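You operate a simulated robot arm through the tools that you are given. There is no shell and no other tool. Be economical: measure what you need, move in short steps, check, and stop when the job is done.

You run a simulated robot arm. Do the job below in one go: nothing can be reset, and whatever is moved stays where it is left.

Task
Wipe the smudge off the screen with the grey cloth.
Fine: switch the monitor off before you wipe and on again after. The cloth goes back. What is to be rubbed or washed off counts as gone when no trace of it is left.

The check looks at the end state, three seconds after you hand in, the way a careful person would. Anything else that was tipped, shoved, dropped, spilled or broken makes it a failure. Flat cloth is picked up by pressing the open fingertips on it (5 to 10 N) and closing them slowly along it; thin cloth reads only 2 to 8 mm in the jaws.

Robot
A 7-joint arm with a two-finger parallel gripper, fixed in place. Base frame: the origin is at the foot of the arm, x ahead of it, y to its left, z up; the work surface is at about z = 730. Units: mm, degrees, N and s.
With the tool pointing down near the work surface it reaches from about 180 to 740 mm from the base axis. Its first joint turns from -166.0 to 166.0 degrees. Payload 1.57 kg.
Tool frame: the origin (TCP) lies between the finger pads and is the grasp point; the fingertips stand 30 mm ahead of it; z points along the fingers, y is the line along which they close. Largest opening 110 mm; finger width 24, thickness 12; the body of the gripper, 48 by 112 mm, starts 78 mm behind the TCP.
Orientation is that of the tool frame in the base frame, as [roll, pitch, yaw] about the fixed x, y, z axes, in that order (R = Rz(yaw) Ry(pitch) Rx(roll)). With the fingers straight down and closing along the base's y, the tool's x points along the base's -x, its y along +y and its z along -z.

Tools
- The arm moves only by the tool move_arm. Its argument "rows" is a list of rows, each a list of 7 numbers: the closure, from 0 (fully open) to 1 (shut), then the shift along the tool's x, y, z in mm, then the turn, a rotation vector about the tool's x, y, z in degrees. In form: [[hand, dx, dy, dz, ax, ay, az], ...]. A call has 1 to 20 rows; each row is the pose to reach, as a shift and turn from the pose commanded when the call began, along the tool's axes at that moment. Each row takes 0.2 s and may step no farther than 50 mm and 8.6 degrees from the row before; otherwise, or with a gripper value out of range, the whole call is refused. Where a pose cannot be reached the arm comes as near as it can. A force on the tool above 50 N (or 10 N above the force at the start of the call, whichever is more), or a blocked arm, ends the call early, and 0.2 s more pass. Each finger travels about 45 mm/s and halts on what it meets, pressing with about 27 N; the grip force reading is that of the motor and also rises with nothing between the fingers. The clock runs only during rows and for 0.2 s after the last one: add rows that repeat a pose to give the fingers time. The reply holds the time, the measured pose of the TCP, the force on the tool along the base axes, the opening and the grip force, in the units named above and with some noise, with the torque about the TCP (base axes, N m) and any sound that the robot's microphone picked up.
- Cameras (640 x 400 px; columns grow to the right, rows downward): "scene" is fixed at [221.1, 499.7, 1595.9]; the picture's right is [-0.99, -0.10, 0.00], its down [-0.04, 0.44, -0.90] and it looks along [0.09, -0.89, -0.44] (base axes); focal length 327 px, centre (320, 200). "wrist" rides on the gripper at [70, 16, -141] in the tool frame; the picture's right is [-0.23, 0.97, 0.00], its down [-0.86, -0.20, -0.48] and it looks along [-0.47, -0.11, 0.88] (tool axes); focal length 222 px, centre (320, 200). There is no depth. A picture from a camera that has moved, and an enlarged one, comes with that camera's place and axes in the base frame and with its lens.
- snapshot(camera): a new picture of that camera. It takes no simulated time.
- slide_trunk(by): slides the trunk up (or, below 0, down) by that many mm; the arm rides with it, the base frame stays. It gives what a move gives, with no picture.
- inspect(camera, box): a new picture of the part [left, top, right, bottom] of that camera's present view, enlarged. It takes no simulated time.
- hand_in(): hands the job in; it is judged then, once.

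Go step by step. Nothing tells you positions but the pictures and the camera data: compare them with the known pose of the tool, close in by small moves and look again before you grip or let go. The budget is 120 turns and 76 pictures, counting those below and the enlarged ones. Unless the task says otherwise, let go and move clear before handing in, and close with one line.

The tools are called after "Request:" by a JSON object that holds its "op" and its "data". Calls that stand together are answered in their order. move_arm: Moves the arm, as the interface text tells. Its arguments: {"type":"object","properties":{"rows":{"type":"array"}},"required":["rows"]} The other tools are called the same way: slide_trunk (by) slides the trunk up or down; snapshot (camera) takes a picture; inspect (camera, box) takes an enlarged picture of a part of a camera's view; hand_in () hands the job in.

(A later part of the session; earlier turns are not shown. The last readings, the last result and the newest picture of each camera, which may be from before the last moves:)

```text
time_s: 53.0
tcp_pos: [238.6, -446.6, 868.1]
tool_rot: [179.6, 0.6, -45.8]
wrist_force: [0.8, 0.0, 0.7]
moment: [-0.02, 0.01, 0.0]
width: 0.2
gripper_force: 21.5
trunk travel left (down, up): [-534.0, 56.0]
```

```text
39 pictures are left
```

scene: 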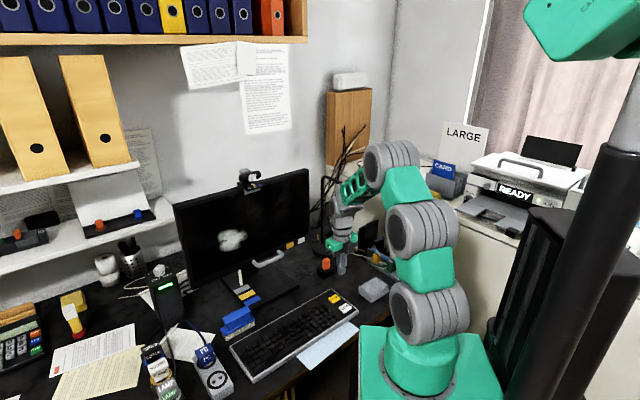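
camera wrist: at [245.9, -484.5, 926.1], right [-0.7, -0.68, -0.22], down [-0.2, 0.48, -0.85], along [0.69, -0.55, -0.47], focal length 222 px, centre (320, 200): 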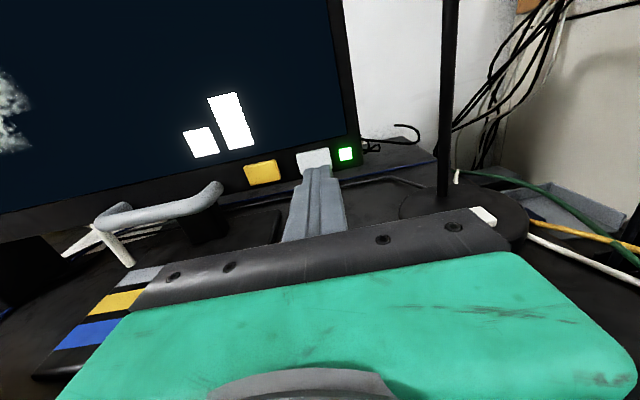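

Screen is off. I'll open the fingers and move above the cloth for a close look.

Request:
{"op": "move_arm", "data": {"rows": [[0.5, -10, 15, -20, 0, 0, 0], [0, -20, 35, -32, 0, 0, 0], [0, -32, 55, -32, 0, 0, 0], [0, -44, 75, -32, 0, 0, 0], [0, -56, 92, -32, 0, 0, 0], [0, -65, 107, -32, 0, 0, 0], [0, -65, 107, -32, 0, 0, 0]]}}

Request:
{"op": "snapshot", "data": {"camera": "wrist"}}

Request:
{"op": "inspect", "data": {"camera": "scene", "box": [300, 210, 440, 320]}}

```text
time_s: 54.6
tcp_pos: [118.1, -475.1, 898.3]
tool_rot: [179.6, 0.3, -45.8]
wrist_force: [-0.1, 1.3, -0.4]
moment: [0.0, -0.01, -0.01]
width: 110.1
gripper_force: 0.1
trunk travel left (down, up): [-534.0, 56.0]
```

```text
38 pictures are left
camera wrist: at [155.6, -537.2, 1040.1], right [-0.86, -0.52, 0.01], down [-0.45, 0.75, 0.48], along [-0.26, 0.41, -0.88], focal length 222 px, centre (320, 200)
```

wrist: 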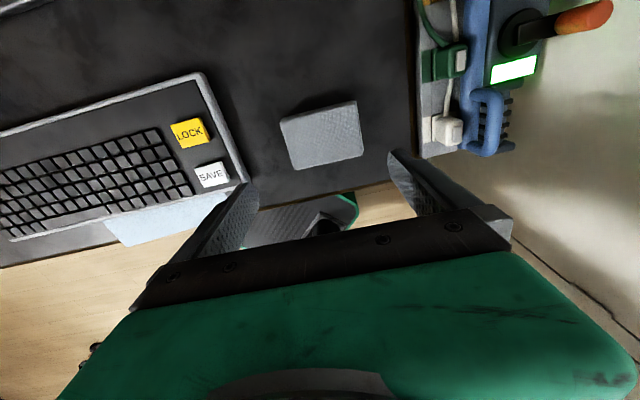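

```text
3.64 times, centred on (370, 265) of scene
camera zoom: at [221.1, 499.7, 1595.9], right [-0.99, -0.1, 0.0], down [-0.04, 0.44, -0.9], along [0.09, -0.89, -0.44], focal length 1190 px, centre (138, -36)
```

zoom: 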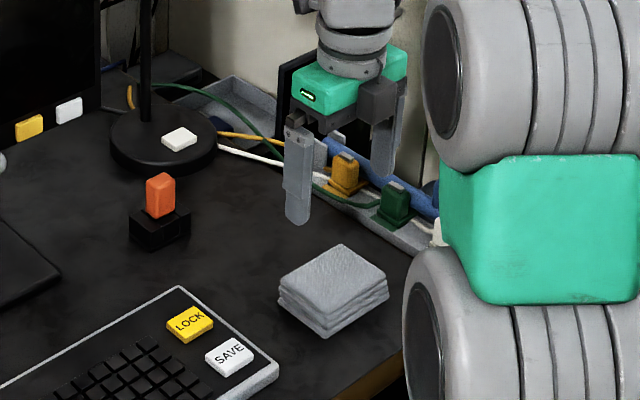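

The cloth pad is centred near (120, -483), about 92 mm along azimuth 44° and 63 mm across, roughly 30 mm thick. I'll turn the hand 90° to grip across the short side and come lower for a check.

Request:
{"op": "move_arm", "data": {"rows": [[0, 1, 0, 7, 0, 0, -8.2], [0, 1, 1, 14, 0, 0, -16.4], [0, 2, 1, 21, 0, 0, -24.6], [0, 3, 2, 28, 0, 0, -32.8], [0, 4, 2, 35, 0, 0, -41], [0, 5, 3, 42, 0, 0, -49.2], [0, 5, 3, 49, 0, 0, -57.4], [0, 6, 4, 56, 0, 0, -65.6], [0, 7, 4, 62, 0, 0, -73.8], [0, 7, 4, 66, 0, 0, -82], [0, 7, 4, 68, 0, 0, -90]]}}

Request:
{"op": "snapshot", "data": {"camera": "wrist"}}

Request:
{"op": "inspect", "data": {"camera": "scene", "box": [300, 210, 440, 320]}}

```text
time_s: 57.0
tcp_pos: [118.4, -482.3, 831.8]
tool_rot: [-179.7, 0.4, 44.3]
wrist_force: [0.3, 0.1, -0.2]
moment: [-0.02, 0.02, -0.02]
width: 109.8
gripper_force: 0.0
trunk travel left (down, up): [-534.0, 56.0]
```

```text
36 pictures are left
camera wrist: at [180.4, -445.7, 972.2], right [0.52, -0.86, 0.0], down [-0.75, -0.45, 0.49], along [-0.42, -0.25, -0.87], focal length 222 px, centre (320, 200)
```

wrist: 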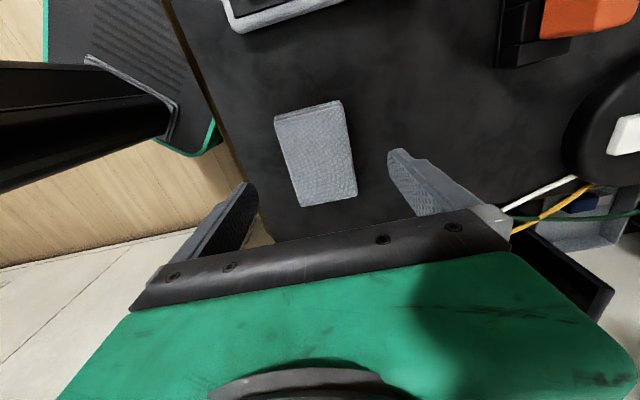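

```text
3.64 times, centred on (370, 265) of scene
camera zoom: at [221.1, 499.7, 1595.9], right [-0.99, -0.1, 0.0], down [-0.04, 0.44, -0.9], along [0.09, -0.89, -0.44], focal length 1190 px, centre (138, -36)
```

zoom: 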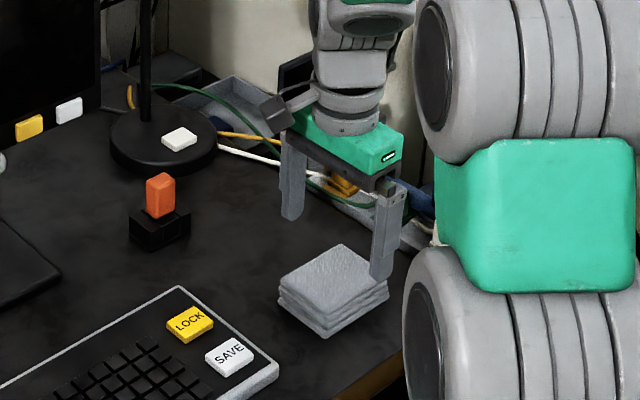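

The hand is centred over the pad within a couple of mm. I'll descend so the tips overlap its upper part, then close slowly.

Request:
{"op": "move_arm", "data": {"rows": [[0, 0, 0, 15, 0, 0, 0], [0, 0, 0, 30, 0, 0, 0], [0, 0, 0, 45, 0, 0, 0], [0, 0, 0, 56, 0, 0, 0], [0, 0, 0, 58, 0, 0, 0]]}}

Request:
{"op": "inspect", "data": {"camera": "scene", "box": [330, 240, 430, 310]}}

Request:
{"op": "snapshot", "data": {"camera": "wrist"}}

```text
time_s: 58.2
tcp_pos: [118.0, -484.2, 774.5]
tool_rot: [-179.7, 0.4, 44.2]
wrist_force: [-0.8, -0.6, -0.3]
moment: [-0.02, 0.06, -0.01]
width: 110.0
gripper_force: 0.0
trunk travel left (down, up): [-534.0, 56.0]
```

```text
5.71 times, centred on (380, 275) of scene
camera zoom: at [221.1, 499.7, 1595.9], right [-0.99, -0.1, 0.0], down [-0.04, 0.44, -0.9], along [0.09, -0.89, -0.44], focal length 1871 px, centre (-23, -229)
```

zoom: 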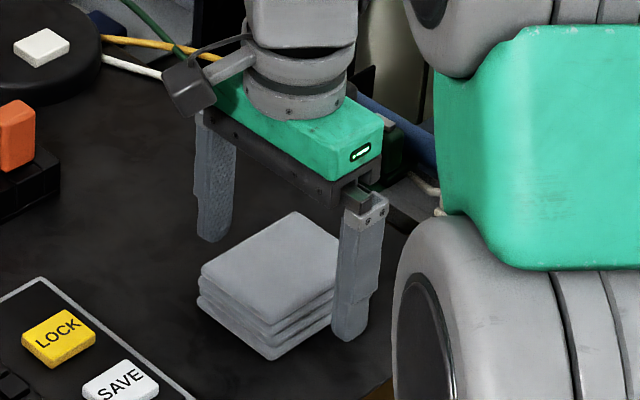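

```text
33 pictures are left
camera wrist: at [181.0, -446.5, 914.7], right [0.52, -0.86, 0.0], down [-0.75, -0.45, 0.49], along [-0.42, -0.25, -0.87], focal length 222 px, centre (320, 200)
```

wrist: 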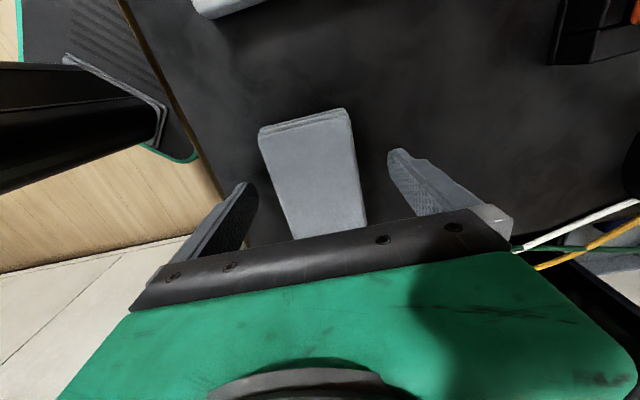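

Request:
{"op": "move_arm", "data": {"rows": [[0.1, 0, 0, 0, 0, 0, 0], [0.2, 0, 0, 0, 0, 0, 0], [0.28, 0, 0, 0, 0, 0, 0], [0.34, 0, 0, 0, 0, 0, 0], [0.4, 0, 0, 0, 0, 0, 0], [0.44, 0, 0, 0, 0, 0, 0], [0.48, 0, 0, 0, 0, 0, 0], [0.52, 0, 0, 0, 0, 0, 0], [0.56, 0, 0, 0, 0, 0, 0], [0.6, 0, 0, 0, 0, 0, 0], [0.6, 0, 0, 0, 0, 0, 0]]}}

Request:
{"op": "inspect", "data": {"camera": "scene", "box": [330, 240, 430, 310]}}

```text
time_s: 60.6
tcp_pos: [119.5, -484.8, 775.0]
tool_rot: [-179.7, 0.4, 44.2]
wrist_force: [-0.7, 0.2, 0.4]
moment: [0.0, -0.01, 0.02]
width: 68.9
gripper_force: 26.6
trunk travel left (down, up): [-534.0, 56.0]
```

```text
5.71 times, centred on (380, 275) of scene
camera zoom: at [221.1, 499.7, 1595.9], right [-0.99, -0.1, 0.0], down [-0.04, 0.44, -0.9], along [0.09, -0.89, -0.44], focal length 1871 px, centre (-23, -229)
```

zoom: 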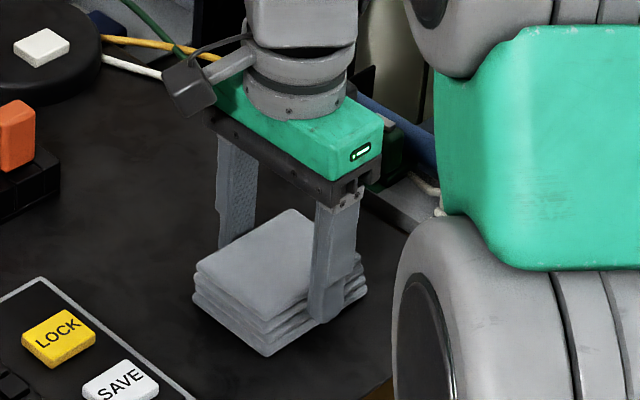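

Gripped at 69 mm with full force. Lift and check it holds.

Request:
{"op": "move_arm", "data": {"rows": [[0.6, 0, 0, -10, 0, 0, 0], [0.6, 0, 0, -30, 0, 0, 0], [0.6, 0, 0, -55, 0, 0, 0], [0.6, 0, 0, -80, 0, 0, 0], [0.6, 0, 0, -110, 0, 0, 0], [0.6, 0, 0, -110, 0, 0, 0]]}}

Request:
{"op": "inspect", "data": {"camera": "scene", "box": [320, 200, 430, 290]}}

```text
time_s: 62.0
tcp_pos: [117.1, -484.9, 885.4]
tool_rot: [-179.5, 0.4, 44.2]
wrist_force: [-0.7, -0.1, 0.1]
moment: [0.0, 0.0, 0.04]
width: 68.7
gripper_force: 26.5
trunk travel left (down, up): [-534.0, 56.0]
```

```text
4.44 times, centred on (375, 245) of scene
camera zoom: at [221.1, 499.7, 1595.9], right [-0.99, -0.1, 0.0], down [-0.04, 0.44, -0.9], along [0.09, -0.89, -0.44], focal length 1455 px, centre (76, 0)
```

zoom: 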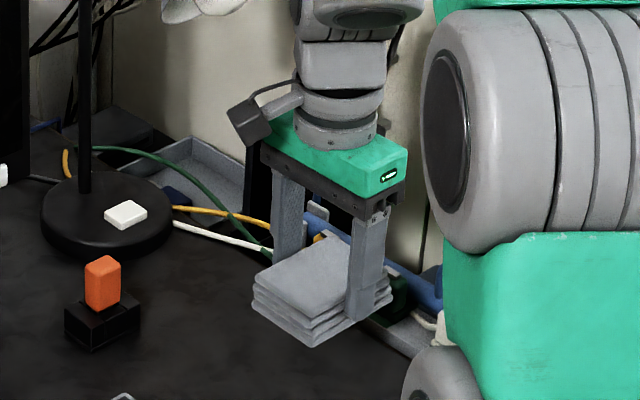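

The pad is held firmly with about 15 mm protruding past the tips. I'll turn the hand back to face the screen direction and move to the tilt-up position.

Request:
{"op": "move_arm", "data": {"rows": [[0.6, 15, 3, -5, 0, 0, 8.2], [0.6, 30, 6, -10, 0, 0, 16.4], [0.6, 45, 9, -20, 0, 0, 24.6], [0.6, 61, 12, -20, 0, 0, 32.8], [0.6, 76, 14, -20, 0, 0, 41], [0.6, 91, 17, -20, 0, 0, 49.2], [0.6, 106, 20, -20, 0, 0, 57.4], [0.6, 121, 23, -20, 0, 0, 65.6], [0.6, 136, 26, -20, 0, 0, 73.8], [0.6, 152, 29, -20, 0, 0, 82], [0.6, 167, 32, -20, 0, 0, 90]]}}

Request:
{"op": "move_arm", "data": {"rows": [[0.6, 24, 0, -2, 0, 8.2, 0], [0.6, 48, 0, -7, 0, 16.4, 0], [0.6, 71, 0, -15, 0, 24.6, 0], [0.6, 92, 0, -27, 0, 32.8, 0], [0.6, 112, 0, -42, 0, 41, 0], [0.6, 129, 0, -59, 0, 49.2, 0], [0.6, 143, 0, -78, 0, 57.4, 0], [0.6, 155, 0, -100, 0, 65.6, 0], [0.6, 163, 0, -123, 0, 73.8, 0], [0.6, 168, 0, -146, 0, 82, 0], [0.6, 170, 0, -170, 0, 90, 0]]}}

Request:
{"op": "snapshot", "data": {"camera": "scene"}}

```text
time_s: 64.4
tcp_pos: [262.3, -391.0, 903.0]
tool_rot: [179.6, 0.5, -46.0]
wrist_force: [-0.8, -0.2, -0.4]
moment: [0.01, -0.02, 0.0]
width: 69.0
gripper_force: 26.9
trunk travel left (down, up): [-534.0, 56.0]
```

```text
time_s: 66.8
tcp_pos: [383.5, -508.9, 1071.2]
tool_rot: [120.2, -89.5, 14.0]
wrist_force: [-0.1, 0.8, -0.2]
moment: [0.0, 0.02, -0.01]
width: 69.1
gripper_force: 27.0
trunk travel left (down, up): [-534.0, 56.0]
```

```text
30 pictures are left
```

scene: 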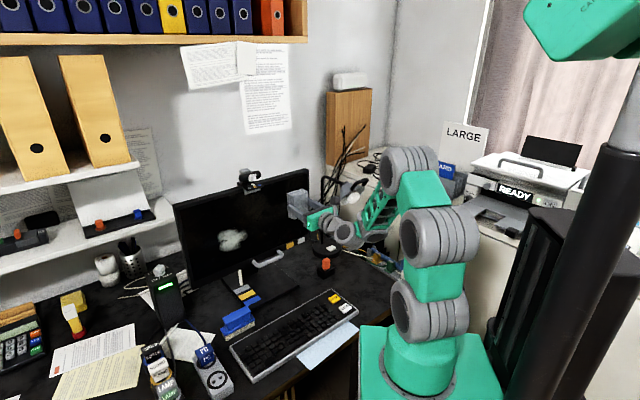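

Now slide left along the screen to stand in front of the smudge, keeping clear of it.

Request:
{"op": "move_arm", "data": {"rows": [[0.6, -12, -26, 0, 0, 0, 0], [0.6, -24, -52, 0, 0, 0, 0], [0.6, -36, -78, 0, 0, 0, 0], [0.6, -48, -104, 0, 0, 0, 0], [0.6, -60, -130, 0, 0, 0, 0], [0.6, -72, -156, 0, 0, 0, 0], [0.6, -84, -182, 0, 0, 0, 0], [0.6, -96, -208, 0, 0, 0, 0], [0.6, -101, -233, 0, 0, 0, 0], [0.6, -101, -233, 0, 0, 0, 0]]}}

Request:
{"op": "snapshot", "data": {"camera": "wrist"}}

Request:
{"op": "snapshot", "data": {"camera": "scene"}}

```text
time_s: 69.0
tcp_pos: [511.7, -346.0, 959.6]
tool_rot: [127.9, -89.5, 6.2]
wrist_force: [0.5, 0.9, 0.1]
moment: [0.03, 0.03, -0.01]
width: 68.9
gripper_force: 27.2
out of reach, approached as far as the arm can: row 5, 6, 7, 8, 9, 10
trunk travel left (down, up): [-534.0, 56.0]
```

```text
29 pictures are left
camera wrist: at [401.4, -255.4, 1029.8], right [-0.7, -0.68, -0.22], down [-0.2, 0.48, -0.85], along [0.69, -0.55, -0.47], focal length 222 px, centre (320, 200)
```

wrist: 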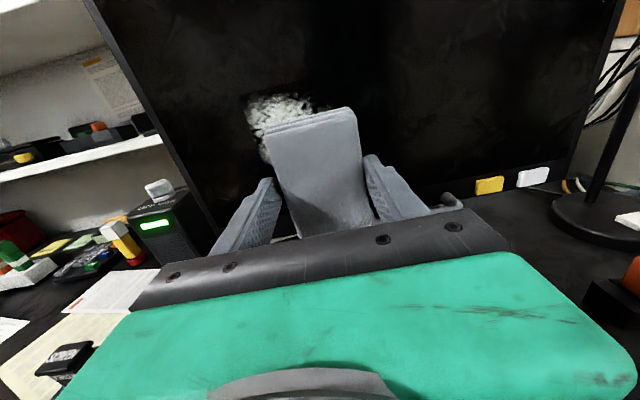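

```text
28 pictures are left
```

scene: 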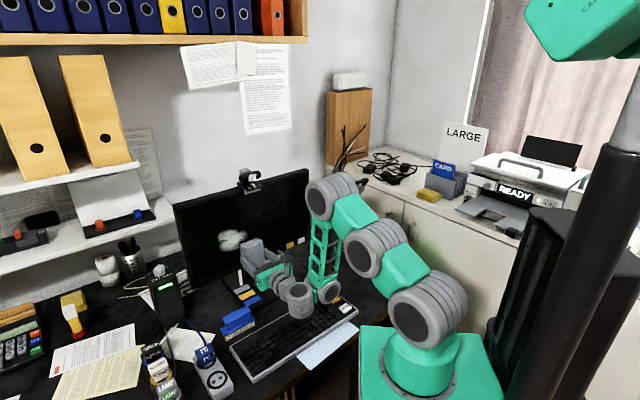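

Part-way along, the pose became unreachable and the arm flipped to the folded branch; nothing was touched. The good branch seems to need the tool's heading to stay near the wrist's azimuth, so for the smudge I'll use a heading about 15° off the screen normal. First I'll go back via the same sideways swing that freed it before.

Request:
{"op": "move_arm", "data": {"rows": [[0.6, 9, 27, -8, 0, 0, 0], [0.6, 18, 54, -15, 0, 0, 0], [0.6, 27, 81, -22, 0, 0, 0], [0.6, 36, 108, -30, 0, 0, 0], [0.6, 45, 134, -37, 0, 0, 0], [0.6, 45, 162, -39, -8.2, 0, 0], [0.6, 45, 190, -45, -16.4, 0, 0], [0.6, 45, 217, -55, -24.6, 0, 0], [0.6, 45, 242, -69, -32.8, 0, 0], [0.6, 45, 265, -86, -41, 0, 0], [0.6, 45, 285, -106, -49.2, 0, 0], [0.6, 45, 302, -129, -57.4, 0, 0], [0.6, 45, 316, -154, -65.6, 0, 0], [0.6, 45, 326, -181, -73.8, 0, 0], [0.6, 45, 332, -209, -82, 0, 0]]}}

Request:
{"op": "snapshot", "data": {"camera": "scene"}}

```text
time_s: 72.2
tcp_pos: [-36.5, -425.1, 1003.9]
tool_rot: [40.8, -89.4, 14.9]
wrist_force: [-0.6, -0.2, -0.6]
moment: [-0.02, 0.0, -0.02]
width: 69.2
gripper_force: 27.3
out of reach, approached as far as the arm can: row 11, 12, 13, 14, 15
trunk travel left (down, up): [-534.0, 56.0]
```

```text
27 pictures are left
```

scene: 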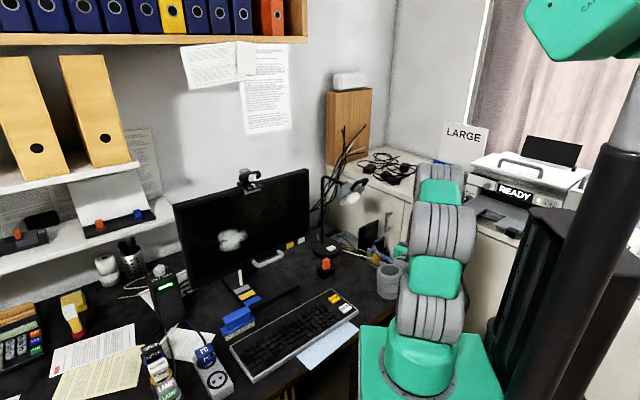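

The swing carried the arm further right than planned but nothing was touched. I'll tilt the tool down from here, pulling it back from the cabinet side.

Request:
{"op": "move_arm", "data": {"rows": [[0.6, -3, 0, -10, 0, -8.2, 0], [0.6, -6, 0, -20, 0, -16.4, 0], [0.6, -9, 0, -30, 0, -24.6, 0], [0.6, -12, 0, -40, 0, -32.8, 0], [0.6, -15, 0, -50, 0, -41, 0], [0.6, -18, 0, -60, 0, -49.2, 0], [0.6, -21, 0, -70, 0, -57.4, 0], [0.6, -24, 0, -80, 0, -65.6, 0], [0.6, -27, 0, -90, 0, -73.8, 0], [0.6, -30, 0, -100, 0, -82, 0], [0.6, -33, 0, -110, 0, -90, 0]]}}

Request:
{"op": "snapshot", "data": {"camera": "scene"}}

```text
time_s: 73.9
tcp_pos: [-66.1, -330.9, 886.5]
tool_rot: [150.7, -57.2, -81.4]
wrist_force: [0.0, 0.1, -0.1]
moment: [0.02, -0.02, 0.0]
width: 68.8
gripper_force: 27.1
out of reach, approached as far as the arm can: row 2, 3, 4, 5, 6, 7, 8
trunk travel left (down, up): [-534.0, 56.0]
stopped in row 8: the arm was blocked; the commanded pose is now the measured one
```

```text
26 pictures are left
```

scene: 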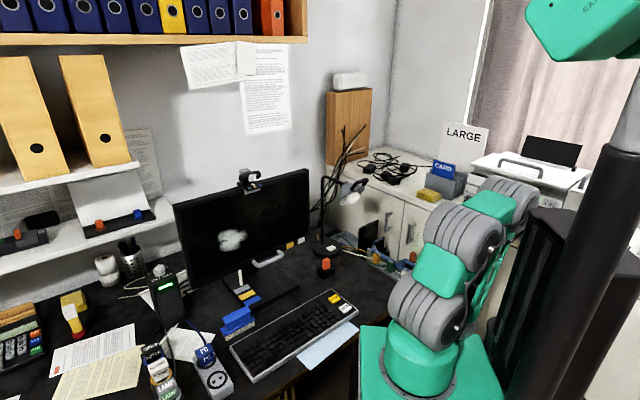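

The arm folded back in this roll; the earlier success was with the camera side underneath. Let me look around the hand before reversing.

Request:
{"op": "snapshot", "data": {"camera": "wrist"}}

Request:
{"op": "move_arm", "data": {"rows": [[0.6, 20, -3, 1, -1.6, 3.3, 2.4], [0.6, 40, -6, 2, -3.3, 6.6, 4.8], [0.6, 60, -8, 3, -5, 10, 7.2], [0.6, 80, -11, 4, -6.6, 13.3, 9.7], [0.6, 100, -14, 5, -8.2, 16.6, 12.1], [0.6, 120, -17, 6, -9.9, 20, 14.5], [0.6, 140, -20, 7, -11.6, 23.3, 17], [0.6, 152, -22, 8, -13.2, 26.6, 19.4], [0.6, 152, -22, 8, -13.2, 26.6, 19.4]]}}

```text
25 pictures are left
camera wrist: at [-23.3, -250.5, 1016.7], right [-0.92, 0.39, 0.07], down [0.29, 0.79, -0.55], along [-0.26, -0.48, -0.84], focal length 222 px, centre (320, 200)
```

wrist: 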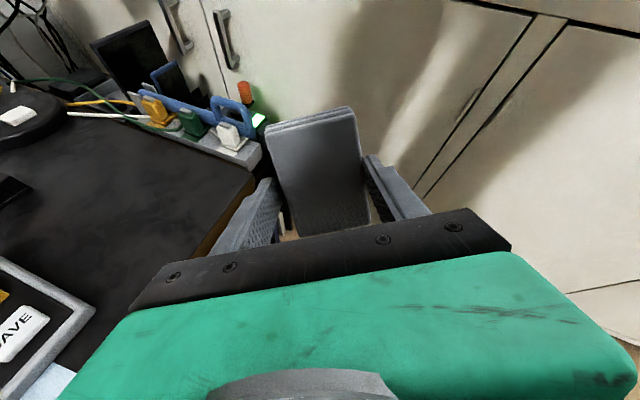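

```text
time_s: 75.9
tcp_pos: [-36.0, -424.4, 1003.3]
tool_rot: [-157.7, -89.8, -146.4]
wrist_force: [-0.5, -0.2, -0.1]
moment: [0.03, -0.02, 0.01]
width: 69.1
gripper_force: 27.4
trunk travel left (down, up): [-534.0, 56.0]
```

Back to the level sideways pose. Now I roll the hand over (as in the successful sequence).

Request:
{"op": "move_arm", "data": {"rows": [[0.6, 0, 0, 0, 0, 0, 8.5], [0.6, 0, 0, 0, 0, 0, 17], [0.6, 0, 0, 0, 0, 0, 25.5], [0.6, 0, 0, 0, 0, 0, 34], [0.6, 0, 0, 0, 0, 0, 42.5], [0.6, 0, 0, 0, 0, 0, 51], [0.6, 0, 0, 0, 0, 0, 59.5], [0.6, 0, 0, 0, 0, 0, 68], [0.6, 0, 0, 0, 0, 0, 76.5], [0.6, 0, 0, 0, 0, 0, 85], [0.6, 0, 0, 0, 0, 0, 93.5], [0.6, 0, 0, 0, 0, 0, 102], [0.6, 0, 0, 0, 0, 0, 110.5], [0.6, 0, 0, 0, 0, 0, 119], [0.6, 0, 0, 0, 0, 0, 127.5], [0.6, 0, 0, 0, 0, 0, 136], [0.6, 0, 0, 0, 0, 0, 144.5], [0.6, 0, 0, 0, 0, 0, 153], [0.6, 0, 0, 0, 0, 0, 161.5], [0.6, 0, 0, 0, 0, 0, 170]]}}

Request:
{"op": "snapshot", "data": {"camera": "scene"}}

```text
time_s: 80.1
tcp_pos: [-25.6, -426.4, 1004.3]
tool_rot: [-79.6, -9.5, 145.0]
wrist_force: [-0.2, -0.8, -0.1]
moment: [0.0, 0.0, -0.03]
width: 68.9
gripper_force: 27.0
out of reach, approached as far as the arm can: row 10, 11, 12, 13, 14, 15, 16, 17, 18, 19, 20
trunk travel left (down, up): [-534.0, 56.0]
```

```text
24 pictures are left
```

scene: 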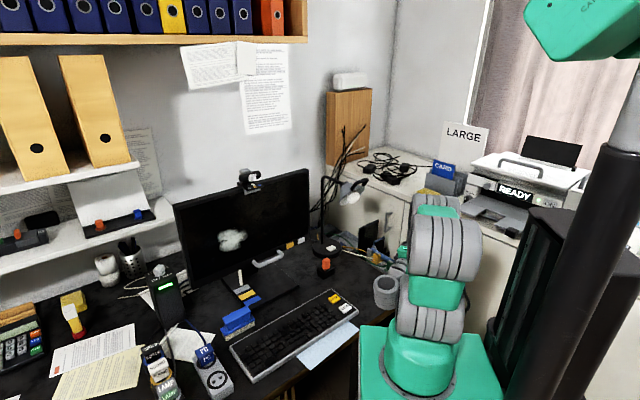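

The roll hit its limit this way, so the hand is at the other end of its roll range. I'll roll the opposite way.

Request:
{"op": "move_arm", "data": {"rows": [[0.6, 0, 0, 0, 0, 0, -8.5], [0.6, 0, 0, 0, 0, 0, -17], [0.6, 0, 0, 0, 0, 0, -25.5], [0.6, 0, 0, 0, 0, 0, -34], [0.6, 0, 0, 0, 0, 0, -42.5], [0.6, 0, 0, 0, 0, 0, -51], [0.6, 0, 0, 0, 0, 0, -59.5], [0.6, 0, 0, 0, 0, 0, -68], [0.6, 0, 0, 0, 0, 0, -76.5], [0.6, 0, 0, 0, 0, 0, -85], [0.6, 0, 0, 0, 0, 0, -93.5], [0.6, 0, 0, 0, 0, 0, -102], [0.6, 0, 0, 0, 0, 0, -110.5], [0.6, 0, 0, 0, 0, 0, -119], [0.6, 0, 0, 0, 0, 0, -127.5], [0.6, 0, 0, 0, 0, 0, -136], [0.6, 0, 0, 0, 0, 0, -144.5], [0.6, 0, 0, 0, 0, 0, -153], [0.6, 0, 0, 0, 0, 0, -161.5], [0.6, 0, 0, 0, 0, 0, -170]]}}

```text
time_s: 84.3
tcp_pos: [-26.2, -426.7, 1004.0]
tool_rot: [79.6, -0.3, -33.3]
wrist_force: [0.4, 0.3, 0.2]
moment: [-0.02, 0.0, -0.02]
width: 69.1
gripper_force: 27.0
trunk travel left (down, up): [-534.0, 56.0]
```

Request:
{"op": "move_arm", "data": {"rows": [[0.6, 0, 0, 0, 0, 0, -8.5], [0.6, 0, 0, 0, 0, 0, -17], [0.6, 0, 0, 0, 0, 0, -25.5], [0.6, 0, 0, 0, 0, 0, -34], [0.6, 0, 0, 0, 0, 0, -42.5], [0.6, 0, 0, 0, 0, 0, -51], [0.6, 0, 0, 0, 0, 0, -59.5], [0.6, 0, 0, 0, 0, 0, -68], [0.6, 0, 0, 0, 0, 0, -76.5], [0.6, 0, 0, 0, 0, 0, -85], [0.6, 0, 0, 0, 0, 0, -90]]}}

```text
time_s: 86.7
tcp_pos: [-25.6, -426.1, 1003.9]
tool_rot: [1.2, 79.7, -122.0]
wrist_force: [0.3, 0.5, -1.0]
moment: [0.04, -0.03, 0.01]
width: 69.0
gripper_force: 27.4
trunk travel left (down, up): [-534.0, 56.0]
```

The hand is now rolled with the camera underneath. I'll shift back over the desk and then tilt down, as in the successful sequence.

Request:
{"op": "move_arm", "data": {"rows": [[0.6, -3, 28, -6, 0, 0, 0], [0.6, -6, 56, -12, 0, 0, 0], [0.6, -9, 84, -18, 0, 0, 0], [0.6, -12, 112, -24, 0, 0, 0], [0.6, -15, 140, -30, 0, 0, 0], [0.6, -10, 140, -38, 0, 8.3, 0], [0.6, -5, 140, -46, 0, 16.6, 0], [0.6, 0, 140, -54, 0, 25, 0], [0.6, 5, 140, -62, 0, 33.3, 0], [0.6, 10, 140, -70, 0, 41.6, 0]]}}

Request:
{"op": "snapshot", "data": {"camera": "scene"}}

```text
time_s: 88.9
tcp_pos: [21.5, -304.8, 870.9]
tool_rot: [178.0, 59.8, 56.1]
wrist_force: [0.0, 0.0, -0.2]
moment: [0.03, -0.03, -0.03]
width: 68.9
gripper_force: 27.7
out of reach, approached as far as the arm can: row 1, 2, 3, 4, 5, 6, 7, 8, 9, 10
trunk travel left (down, up): [-534.0, 56.0]
```

```text
23 pictures are left
```

scene: 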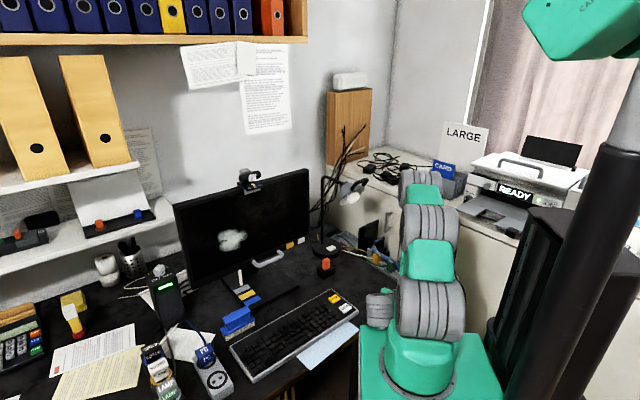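

It's still in the folded branch; the earlier release needed the tool pointing much further sideways from the arm plane. I'll level out again, swing to face forward, and then repeat the exact successful swing.

Request:
{"op": "move_arm", "data": {"rows": [[0.6, -25, 6, 5, 0, -4.3, 0], [0.6, -50, 12, 10, 0, -8.6, 0], [0.6, -75, 17, 16, 0, -12.9, 0], [0.6, -100, 23, 21, 0, -17.2, 0], [0.6, -125, 29, 26, 0, -21.5, 0], [0.6, -150, 35, 32, 0, -25.8, 0], [0.6, -174, 40, 37, 0, -30, 0], [0.6, -174, 40, 37, 0, -30, 0]]}}

```text
time_s: 90.7
tcp_pos: [-23.2, -415.9, 999.7]
tool_rot: [164.1, 88.8, 41.1]
wrist_force: [-0.4, -0.3, 0.0]
moment: [0.01, -0.03, 0.01]
width: 69.0
gripper_force: 27.0
out of reach, approached as far as the arm can: row 1, 2, 3, 4, 5, 6, 7, 8
trunk travel left (down, up): [-534.0, 56.0]
```

Request:
{"op": "move_arm", "data": {"rows": [[0.6, 0, 42, -9, -7.7, 0, 0], [0.6, 0, 83, -21, -15.4, 0, 0], [0.6, 0, 123, -37, -23.1, 0, 0], [0.6, 0, 162, -56, -30.8, 0, 0], [0.6, 0, 199, -79, -38.5, 0, 0], [0.6, 0, 234, -104, -46.2, 0, 0], [0.6, 0, 266, -132, -53.9, 0, 0], [0.6, 0, 296, -162, -61.6, 0, 0], [0.6, 0, 322, -193, -69.3, 0, 0], [0.6, 0, 344, -226, -77, 0, 0], [0.6, 0, 344, -226, -77, 0, 0]]}}

Request:
{"op": "inspect", "data": {"camera": "scene", "box": [230, 130, 510, 390]}}

```text
time_s: 93.1
tcp_pos: [386.2, -412.0, 1005.5]
tool_rot: [87.9, 88.7, 41.6]
wrist_force: [-0.1, 0.1, -0.2]
moment: [0.01, 0.0, -0.01]
width: 69.1
gripper_force: 27.5
trunk travel left (down, up): [-534.0, 56.0]
```

```text
1.54 times, centred on (370, 260) of scene
camera zoom: at [221.1, 499.7, 1595.9], right [-0.99, -0.1, 0.0], down [-0.04, 0.44, -0.9], along [0.09, -0.89, -0.44], focal length 504 px, centre (243, 108)
```

zoom: 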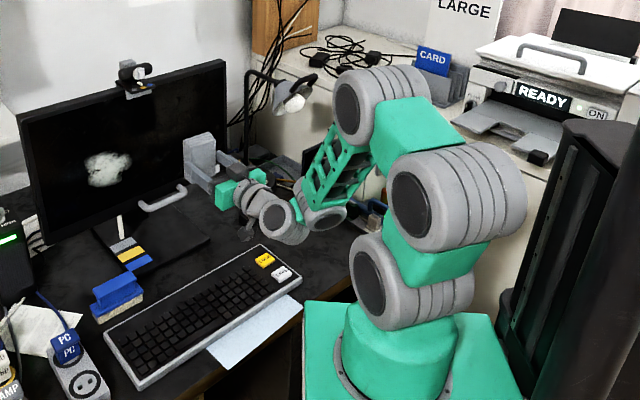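

Excellent – the arm is now in the good posture with the pad facing the screen. I'll move left toward the smudge in small portions, turning the heading along with it.

Request:
{"op": "move_arm", "data": {"rows": [[0.6, 4, 18, 6, -3, 0, 0], [0.6, 8, 36, 14, -5.5, 0, 0], [0.6, 12, 54, 24, -7.5, 0, 0], [0.6, 16, 72, 34, -9, 0, 0], [0.6, 20, 90, 44, -10.5, 0, 0]]}}

```text
time_s: 94.3
tcp_pos: [484.5, -383.1, 986.9]
tool_rot: [78.8, 88.9, 43.0]
wrist_force: [-0.2, 0.1, -0.5]
moment: [0.05, 0.02, -0.03]
width: 69.2
gripper_force: 27.3
trunk travel left (down, up): [-534.0, 56.0]
```

Request:
{"op": "move_arm", "data": {"rows": [[0.6, 5, 19, 14, -2, 0, 0], [0.6, 10, 38, 28, -3.5, 0, 0], [0.6, 15, 57, 44, -4.5, 0, 0], [0.6, 19, 75, 60, -5, 0, 0]]}}

Request:
{"op": "snapshot", "data": {"camera": "wrist"}}

Request:
{"op": "inspect", "data": {"camera": "scene", "box": [160, 150, 340, 290]}}

```text
time_s: 95.3
tcp_pos: [579.8, -357.3, 969.9]
tool_rot: [69.5, 88.7, 38.7]
wrist_force: [0.4, -0.6, -0.4]
moment: [0.01, 0.04, 0.02]
width: 69.1
gripper_force: 27.3
trunk travel left (down, up): [-534.0, 56.0]
```

```text
21 pictures are left
camera wrist: at [466.5, -270.7, 899.5], right [0.49, 0.83, 0.25], down [-0.53, 0.06, 0.85], along [0.69, -0.55, 0.47], focal length 222 px, centre (320, 200)
```

wrist: 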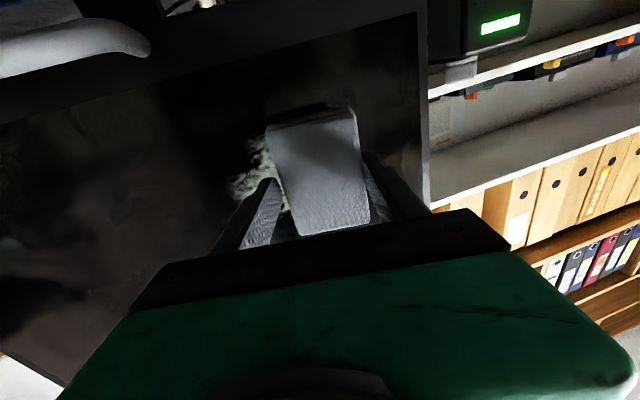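

```text
2.86 times, centred on (250, 220) of scene
camera zoom: at [221.1, 499.7, 1595.9], right [-0.99, -0.1, 0.0], down [-0.04, 0.44, -0.9], along [0.09, -0.89, -0.44], focal length 935 px, centre (520, 143)
```

zoom: 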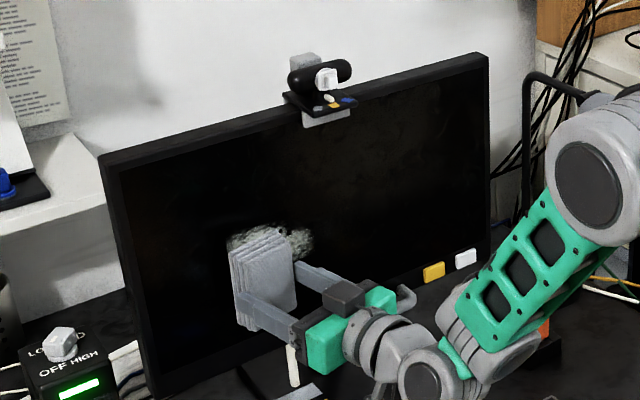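

The pad stands about 27 mm off the screen over the smudge, at roughly 15° to the normal. I'll advance slowly until I feel contact.

Request:
{"op": "move_arm", "data": {"rows": [[0.6, 0, -2.6, 9.7, 0, 0, 0], [0.6, 0, -5.1, 19.3, 0, 0, 0], [0.6, 0, -6.2, 23.2, 0, 0, 0], [0.6, 0, -6.7, 25.1, 0, 0, 0], [0.6, 0, -7.2, 27, 0, 0, 0], [0.6, 0, -7.2, 27, 0, 0, 0]]}}

```text
time_s: 96.7
tcp_pos: [595.6, -374.7, 972.5]
tool_rot: [74.3, 88.8, 43.5]
wrist_force: [-11.8, 29.5, -2.3]
moment: [0.05, -0.06, -0.15]
width: 70.4
gripper_force: 26.8
trunk travel left (down, up): [-534.0, 56.0]
```

Contact with about 32 N, more than I want on the monitor. I'll ease off and read the force.

Request:
{"op": "move_arm", "data": {"rows": [[0.6, 0, 0.5, -1.9, 0, 0, 0], [0.6, 0, 0.8, -2.9, 0, 0, 0], [0.6, 0, 0.8, -2.9, 0, 0, 0]]}}

Request:
{"op": "inspect", "data": {"camera": "scene", "box": [160, 150, 340, 290]}}

```text
time_s: 97.5
tcp_pos: [594.4, -374.6, 975.0]
tool_rot: [59.3, 88.7, 28.6]
wrist_force: [-3.9, 1.5, -0.6]
moment: [0.07, 0.19, -0.21]
width: 70.4
gripper_force: 26.4
trunk travel left (down, up): [-534.0, 56.0]
```

```text
2.86 times, centred on (250, 220) of scene
camera zoom: at [221.1, 499.7, 1595.9], right [-0.99, -0.1, 0.0], down [-0.04, 0.44, -0.9], along [0.09, -0.89, -0.44], focal length 935 px, centre (520, 143)
```

zoom: 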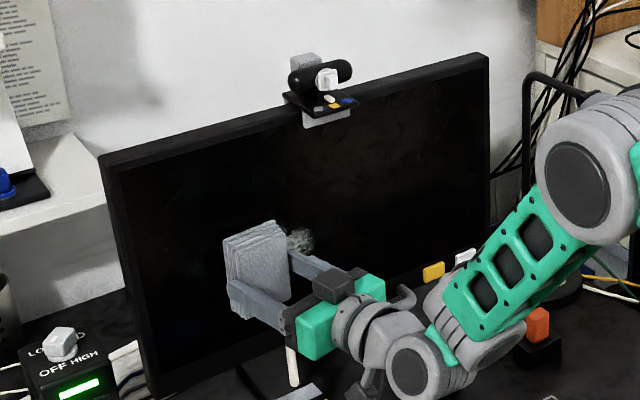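

Light contact at 4 N now. I'll wipe to the right across the smudge with slight pressure.

Request:
{"op": "move_arm", "data": {"rows": [[0.6, 0, -0.3, 0.8, 0, 0, 0], [0.6, 0, -13, -2.5, 0, 0, 0], [0.6, 0, -25, -5.7, 0, 0, 0], [0.6, 0, -38, -9, 0, 0, 0], [0.6, 0, -50, -12.3, 0, 0, 0], [0.6, 0, -63, -15.7, 0, 0, 0], [0.6, 0, -75, -19, 0, 0, 0]]}}

Request:
{"op": "inspect", "data": {"camera": "scene", "box": [160, 150, 340, 290]}}

```text
time_s: 99.1
tcp_pos: [539.6, -429.1, 970.7]
tool_rot: [72.1, 88.6, 41.3]
wrist_force: [-0.8, 0.3, -0.6]
moment: [-0.02, -0.03, -0.06]
width: 70.4
gripper_force: 26.8
trunk travel left (down, up): [-534.0, 56.0]
```

```text
2.86 times, centred on (250, 220) of scene
camera zoom: at [221.1, 499.7, 1595.9], right [-0.99, -0.1, 0.0], down [-0.04, 0.44, -0.9], along [0.09, -0.89, -0.44], focal length 935 px, centre (520, 143)
```

zoom: 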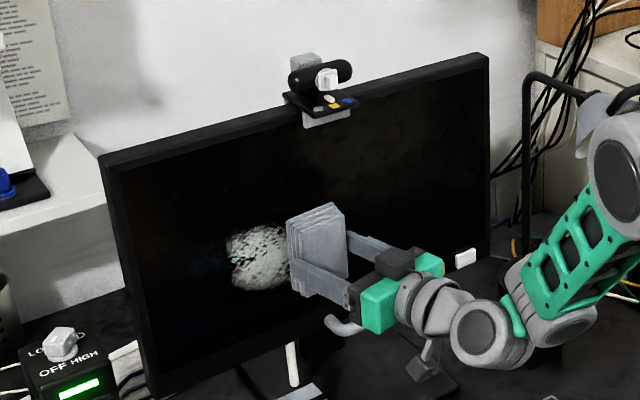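

I lost pressure toward the right, so the screen plane is slightly turned from my estimate. I'll press in here and read the force.

Request:
{"op": "move_arm", "data": {"rows": [[0.6, 0, -0.3, 1, 0, 0, 0], [0.6, 0, -0.5, 1.9, 0, 0, 0], [0.6, 0, -0.5, 1.9, 0, 0, 0]]}}

```text
time_s: 99.9
tcp_pos: [539.6, -430.6, 970.3]
tool_rot: [69.4, 88.7, 38.6]
wrist_force: [-8.4, 6.7, 1.7]
moment: [-0.25, -0.18, -0.33]
width: 70.7
gripper_force: 27.0
trunk travel left (down, up): [-534.0, 56.0]
```

11 N here. Now sweep left across the smudge, following the corrected plane.

Request:
{"op": "move_arm", "data": {"rows": [[0.6, 0, 12.6, 3, 0, 0, 0], [0.6, 0, 25.3, 6, 0, 0, 0], [0.6, 0, 38, 9, 0, 0, 0], [0.6, 0, 50.6, 12, 0, 0, 0], [0.6, 0, 63.2, 15, 0, 0, 0], [0.6, 0, 75.9, 18, 0, 0, 0], [0.6, 0, 88.5, 21, 0, 0, 0], [0.6, 0, 101, 24, 0, 0, 0], [0.6, 0, 113.8, 27, 0, 0, 0]]}}

Request:
{"op": "inspect", "data": {"camera": "scene", "box": [160, 150, 340, 290]}}

```text
time_s: 101.9
tcp_pos: [622.9, -347.7, 971.1]
tool_rot: [71.4, 88.7, 40.6]
wrist_force: [0.6, 0.2, -0.4]
moment: [-0.04, -0.06, 0.0]
width: 70.2
gripper_force: 27.2
trunk travel left (down, up): [-534.0, 56.0]
```

```text
2.86 times, centred on (250, 220) of scene
camera zoom: at [221.1, 499.7, 1595.9], right [-0.99, -0.1, 0.0], down [-0.04, 0.44, -0.9], along [0.09, -0.89, -0.44], focal length 935 px, centre (520, 143)
```

zoom: 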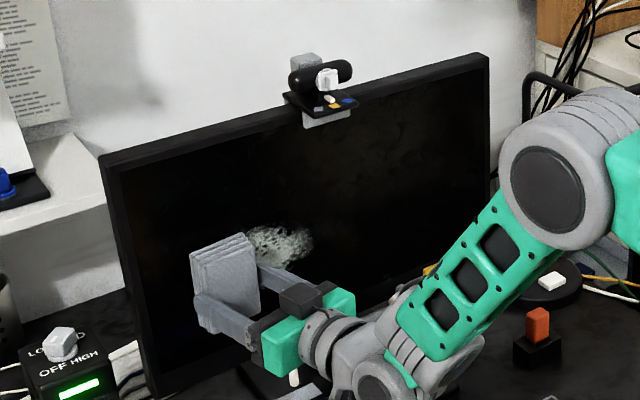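

The smudge has thinned but remains; the pressure was lost on the left. I'll press here again, then sweep back at constant depth.

Request:
{"op": "move_arm", "data": {"rows": [[0.6, 0, -0.3, 1, 0, 0, 0], [0.6, 0, -0.5, 2, 0, 0, 0], [0.6, 0, -0.5, 2, 0, 0, 0]]}}

```text
time_s: 102.7
tcp_pos: [621.3, -347.5, 972.1]
tool_rot: [70.9, 88.7, 40.2]
wrist_force: [-8.8, 8.1, 1.5]
moment: [-0.2, -0.08, -0.33]
width: 70.4
gripper_force: 27.0
trunk travel left (down, up): [-534.0, 56.0]
```

Request:
{"op": "move_arm", "data": {"rows": [[0.6, 0, -0.2, 0.7, 0, 0, 0], [0.6, 0, -12.8, -2.5, 0, 0, 0], [0.6, 0, -25.4, -5.7, 0, 0, 0], [0.6, 0, -38, -9, 0, 0, 0], [0.6, 0, -50.5, -12.2, 0, 0, 0], [0.6, 0, -63, -15.4, 0, 0, 0], [0.6, 0, -75.7, -18.6, 0, 0, 0], [0.6, 0, -88.3, -21.9, 0, 0, 0], [0.6, 0, -101, -25.1, 0, 0, 0], [0.6, 0, -113, -28.3, 0, 0, 0], [0.6, 0, -121, -30.3, 0, 0, 0]]}}

Request:
{"op": "inspect", "data": {"camera": "scene", "box": [160, 150, 340, 290]}}

```text
time_s: 105.1
tcp_pos: [536.4, -435.9, 971.2]
tool_rot: [66.8, 88.7, 36.1]
wrist_force: [-10.4, 26.7, 0.8]
moment: [-0.1, -0.08, -0.19]
width: 70.6
gripper_force: 26.4
trunk travel left (down, up): [-534.0, 56.0]
```

```text
2.86 times, centred on (250, 220) of scene
camera zoom: at [221.1, 499.7, 1595.9], right [-0.99, -0.1, 0.0], down [-0.04, 0.44, -0.9], along [0.09, -0.89, -0.44], focal length 935 px, centre (520, 143)
```

zoom: 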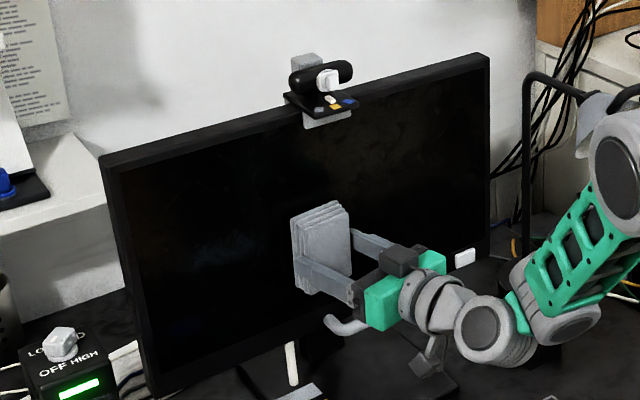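

Nearly gone. I'll zoom into the screen for remaining traces.

Request:
{"op": "inspect", "data": {"camera": "scene", "box": [195, 205, 265, 260]}}

```text
7.27 times, centred on (230, 232) of scene
camera zoom: at [221.1, 499.7, 1595.9], right [-0.99, -0.1, 0.0], down [-0.04, 0.44, -0.9], along [0.09, -0.89, -0.44], focal length 2381 px, centre (974, -36)
```

zoom: 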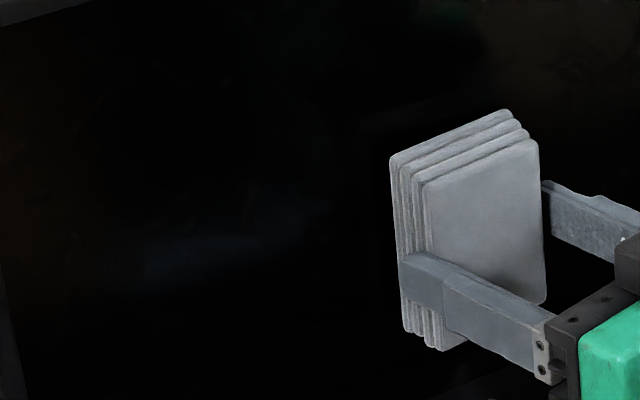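

The screen looks clean. For safety I'll make one more pass left a bit higher and back right a bit lower with moderate pressure.

Request:
{"op": "move_arm", "data": {"rows": [[0.6, -8, 0.2, -0.7, 0, 0, 0], [0.6, -15, 13, 2.6, 0, 0, 0], [0.6, -15, 27, 6.2, 0, 0, 0], [0.6, -15, 41, 9.8, 0, 0, 0], [0.6, -15, 55, 13.4, 0, 0, 0], [0.6, -15, 69, 17, 0, 0, 0], [0.6, -15, 83, 20.6, 0, 0, 0], [0.6, -15, 97, 24.2, 0, 0, 0], [0.6, -15, 111, 27.7, 0, 0, 0], [0.6, -15, 121, 30.3, 0, 0, 0]]}}

```text
time_s: 107.3
tcp_pos: [622.9, -347.7, 987.8]
tool_rot: [71.6, 88.7, 40.8]
wrist_force: [-8.5, 5.1, -0.5]
moment: [-0.05, 0.04, -0.36]
width: 70.3
gripper_force: 27.2
trunk travel left (down, up): [-534.0, 56.0]
```

Request:
{"op": "move_arm", "data": {"rows": [[0.6, 0, 12, 2.6, -2, 0, 0], [0.6, 0, 24, 5.2, -4, 0, 0], [0.6, 15, 24, 5.2, -4, 0, 0], [0.6, 30, 24, 5.4, -4, 0, 0], [0.6, 30, 12, 3, -2, 0, 0], [0.6, 30, 0, 0.3, 0, 0, 0], [0.6, 30, -14, -3.3, 0, 0, 0], [0.6, 30, -28, -6.9, 0, 0, 0], [0.6, 30, -42, -10.5, 0, 0, 0], [0.6, 30, -56, -14, 0, 0, 0], [0.6, 30, -70, -17.6, 0, 0, 0], [0.6, 30, -84, -21.2, 0, 0, 0], [0.6, 30, -98, -24.8, 0, 0, 0], [0.6, 30, -112, -28.4, 0, 0, 0], [0.6, 30, -121, -30.6, 0, 0, 0]]}}

```text
time_s: 110.5
tcp_pos: [537.4, -433.3, 955.2]
tool_rot: [72.8, 88.7, 42.1]
wrist_force: [-6.4, 13.8, -1.9]
moment: [-0.02, -0.07, -0.1]
width: 70.2
gripper_force: 27.0
trunk travel left (down, up): [-534.0, 56.0]
```

The pad kept steady pressure throughout. Now I back straight off and return to the forward waiting pose.

Request:
{"op": "move_arm", "data": {"rows": [[0.6, 0, 5, -19, 0, 0, 0], [0.6, 0, 10, -38, 0, 0, 0], [0.6, 0, 15, -58, 0, 0, 0], [0.6, -5, 20, -77, 0, 0, 0], [0.6, -15, 5, -90, 2, 0, 0], [0.6, -25, -12, -103, 5, 0, 0], [0.6, -35, -30, -116, 8.5, 0, 0], [0.6, -43, -45, -128, 12, 0, 0], [0.6, -50, -60, -140, 15, 0, 0], [0.6, -50, -60, -140, 15, 0, 0]]}}

Request:
{"op": "snapshot", "data": {"camera": "wrist"}}

Request:
{"op": "inspect", "data": {"camera": "scene", "box": [160, 150, 340, 290]}}

```text
time_s: 112.7
tcp_pos: [383.2, -414.5, 1001.5]
tool_rot: [86.7, 88.7, 40.8]
wrist_force: [0.3, 0.0, -0.2]
moment: [0.01, -0.01, 0.02]
width: 70.2
gripper_force: 27.1
trunk travel left (down, up): [-534.0, 56.0]
```

```text
14 pictures are left
camera wrist: at [297.5, -301.3, 931.5], right [0.69, 0.68, 0.25], down [-0.49, 0.19, 0.85], along [0.53, -0.71, 0.46], focal length 222 px, centre (320, 200)
```

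wrist: 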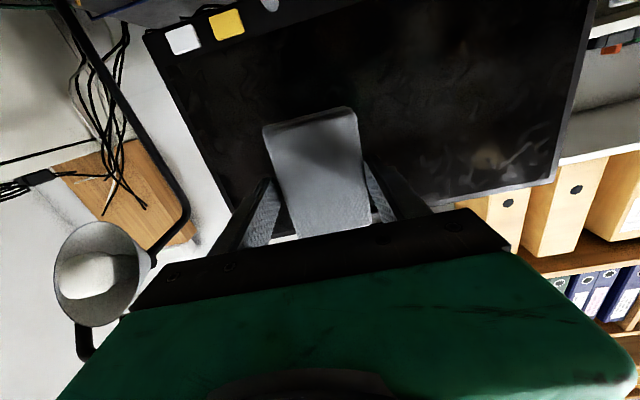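

```text
2.86 times, centred on (250, 220) of scene
camera zoom: at [221.1, 499.7, 1595.9], right [-0.99, -0.1, 0.0], down [-0.04, 0.44, -0.9], along [0.09, -0.89, -0.44], focal length 935 px, centre (520, 143)
```

zoom: 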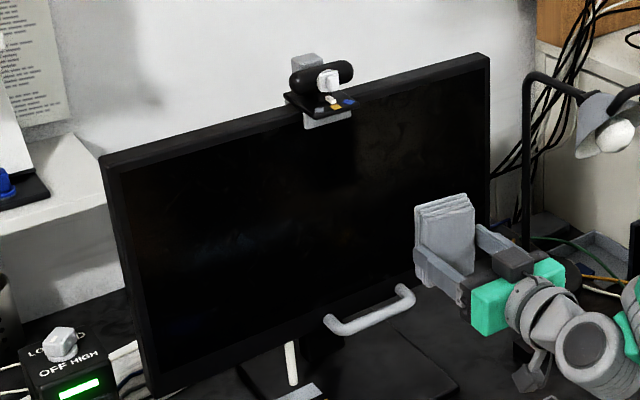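

The screen is clean (only room reflections remain). I'll tilt the tool down now to take the cloth back.

Request:
{"op": "move_arm", "data": {"rows": [[0.6, 17, 0, -1, 0, 8.2, 0], [0.6, 34, 0, -5, 0, 16.4, 0], [0.6, 50, 0, -11, 0, 24.6, 0], [0.6, 65, 0, -19, 0, 32.8, 0], [0.6, 79, 0, -29, 0, 41, 0], [0.6, 91, 0, -42, 0, 49.2, 0], [0.6, 101, 0, -55, 0, 57.4, 0], [0.6, 109, 0, -70, 0, 65.6, 0], [0.6, 115, 0, -87, 0, 73.8, 0], [0.6, 119, 0, -103, 0, 82, 0], [0.6, 120, 0, -120, 0, 91.2, 0]]}}

```text
refused: row 11 steps farther than a row can; nothing moved
```

Request:
{"op": "move_arm", "data": {"rows": [[0.6, 17, 0, -1, 0, 8.2, 0], [0.6, 34, 0, -5, 0, 16.4, 0], [0.6, 50, 0, -11, 0, 24.6, 0], [0.6, 65, 0, -19, 0, 32.8, 0], [0.6, 79, 0, -29, 0, 41, 0], [0.6, 91, 0, -42, 0, 49.2, 0], [0.6, 101, 0, -55, 0, 57.4, 0], [0.6, 109, 0, -70, 0, 65.6, 0], [0.6, 115, 0, -87, 0, 73.8, 0], [0.6, 119, 0, -103, 0, 82, 0], [0.6, 120, 0, -120, 0, 90, 0]]}}

```text
time_s: 115.1
tcp_pos: [302.9, -327.8, 883.7]
tool_rot: [178.7, -0.1, 134.2]
wrist_force: [0.1, -0.3, -0.2]
moment: [0.05, 0.01, 0.02]
width: 70.0
gripper_force: 26.9
trunk travel left (down, up): [-534.0, 56.0]
```

Tool is down again. I'll turn to the original grasp heading and carry the pad above its place.

Request:
{"op": "move_arm", "data": {"rows": [[0.6, 1.5, -22, 0, 0, 0, 8.2], [0.6, 3, -44, 0, 0, 0, 16.4], [0.6, 4.5, -66, 0, 0, 0, 24.6], [0.6, 6, -88, 0, 0, 0, 32.8], [0.6, 7.5, -110, 0, 0, 0, 41], [0.6, 9, -132, 0, 0, 0, 49.2], [0.6, 10.5, -154, 0, 0, 0, 57.4], [0.6, 12, -176, 0, 0, 0, 65.6], [0.6, 13.5, -198, 0, 0, 0, 73.8], [0.6, 15, -220, 0, 0, 0, 82], [0.6, 16.4, -240.7, 0, 0, 0, 90], [0.6, 16.4, -240.7, 20, 0, 0, 90]]}}

Request:
{"op": "inspect", "data": {"camera": "scene", "box": [320, 200, 430, 290]}}

```text
time_s: 117.7
tcp_pos: [116.8, -487.6, 856.9]
tool_rot: [180.0, -1.3, 44.1]
wrist_force: [0.2, 0.0, -0.2]
moment: [0.01, 0.0, 0.01]
width: 70.0
gripper_force: 27.4
trunk travel left (down, up): [-534.0, 56.0]
```

```text
4.44 times, centred on (375, 245) of scene
camera zoom: at [221.1, 499.7, 1595.9], right [-0.99, -0.1, 0.0], down [-0.04, 0.44, -0.9], along [0.09, -0.89, -0.44], focal length 1455 px, centre (76, 0)
```

zoom: 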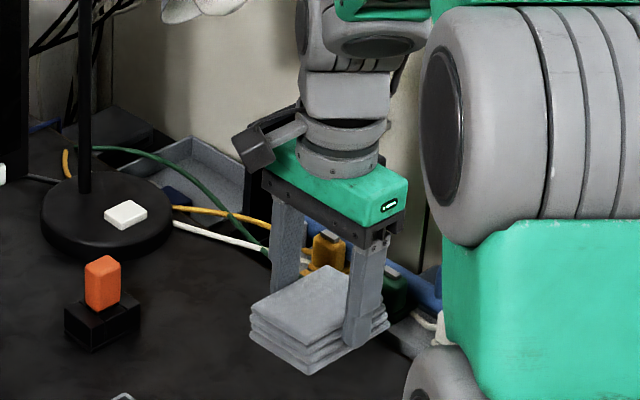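

Request:
{"op": "move_arm", "data": {"rows": [[0.6, 2, -1, 20, 0, -1.3, 0], [0.6, 3.5, -1.2, 40, 0, -1.3, 0], [0.6, 3.5, -1.2, 60, 0, -1.3, 0], [0.6, 3.5, -1.2, 72, 0, -1.3, 0], [0.6, 3.5, -1.2, 76, 0, -1.3, 0], [0.6, 3.5, -1.2, 78, 0, -1.3, 0], [0.6, 3.5, -1.2, 80, 0, -1.3, 0]]}}

Request:
{"op": "inspect", "data": {"camera": "scene", "box": [330, 240, 430, 310]}}

```text
time_s: 119.3
tcp_pos: [123.8, -481.6, 777.2]
tool_rot: [179.8, 0.1, 44.2]
wrist_force: [-4.4, 0.8, 12.9]
moment: [0.19, -0.5, 0.11]
width: 70.0
gripper_force: 26.6
trunk travel left (down, up): [-534.0, 56.0]
```

```text
5.71 times, centred on (380, 275) of scene
camera zoom: at [221.1, 499.7, 1595.9], right [-0.99, -0.1, 0.0], down [-0.04, 0.44, -0.9], along [0.09, -0.89, -0.44], focal length 1871 px, centre (-23, -229)
```

zoom: 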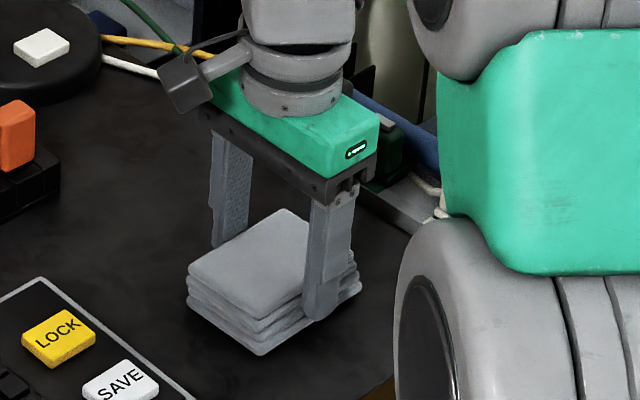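

The pad touches down about 6 mm left of its original spot. I'll lift slightly, shift it back, and set it down.

Request:
{"op": "move_arm", "data": {"rows": [[0.6, 0, 0, -5, 0, 0, 0], [0.6, 0, 0, -8, 0, 0, 0], [0.6, -5, -4, -8, 0, 0, 0], [0.6, -5, -4, -8, 0, 0, 0], [0.6, -5, -4, -4, 0, 0, 0], [0.6, -5, -4, -2, 0, 0, 0], [0.6, -5, -4, -1, 0, 0, 0]]}}

Request:
{"op": "inspect", "data": {"camera": "scene", "box": [330, 240, 430, 310]}}

```text
time_s: 120.9
tcp_pos: [115.1, -480.5, 778.2]
tool_rot: [179.9, 0.0, 44.2]
wrist_force: [-1.1, 0.7, 0.7]
moment: [0.05, -0.07, 0.02]
width: 69.6
gripper_force: 26.8
trunk travel left (down, up): [-534.0, 56.0]
```

```text
5.71 times, centred on (380, 275) of scene
camera zoom: at [221.1, 499.7, 1595.9], right [-0.99, -0.1, 0.0], down [-0.04, 0.44, -0.9], along [0.09, -0.89, -0.44], focal length 1871 px, centre (-23, -229)
```

zoom: 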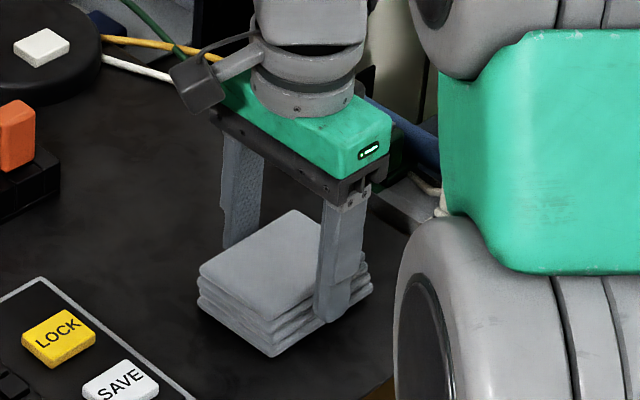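

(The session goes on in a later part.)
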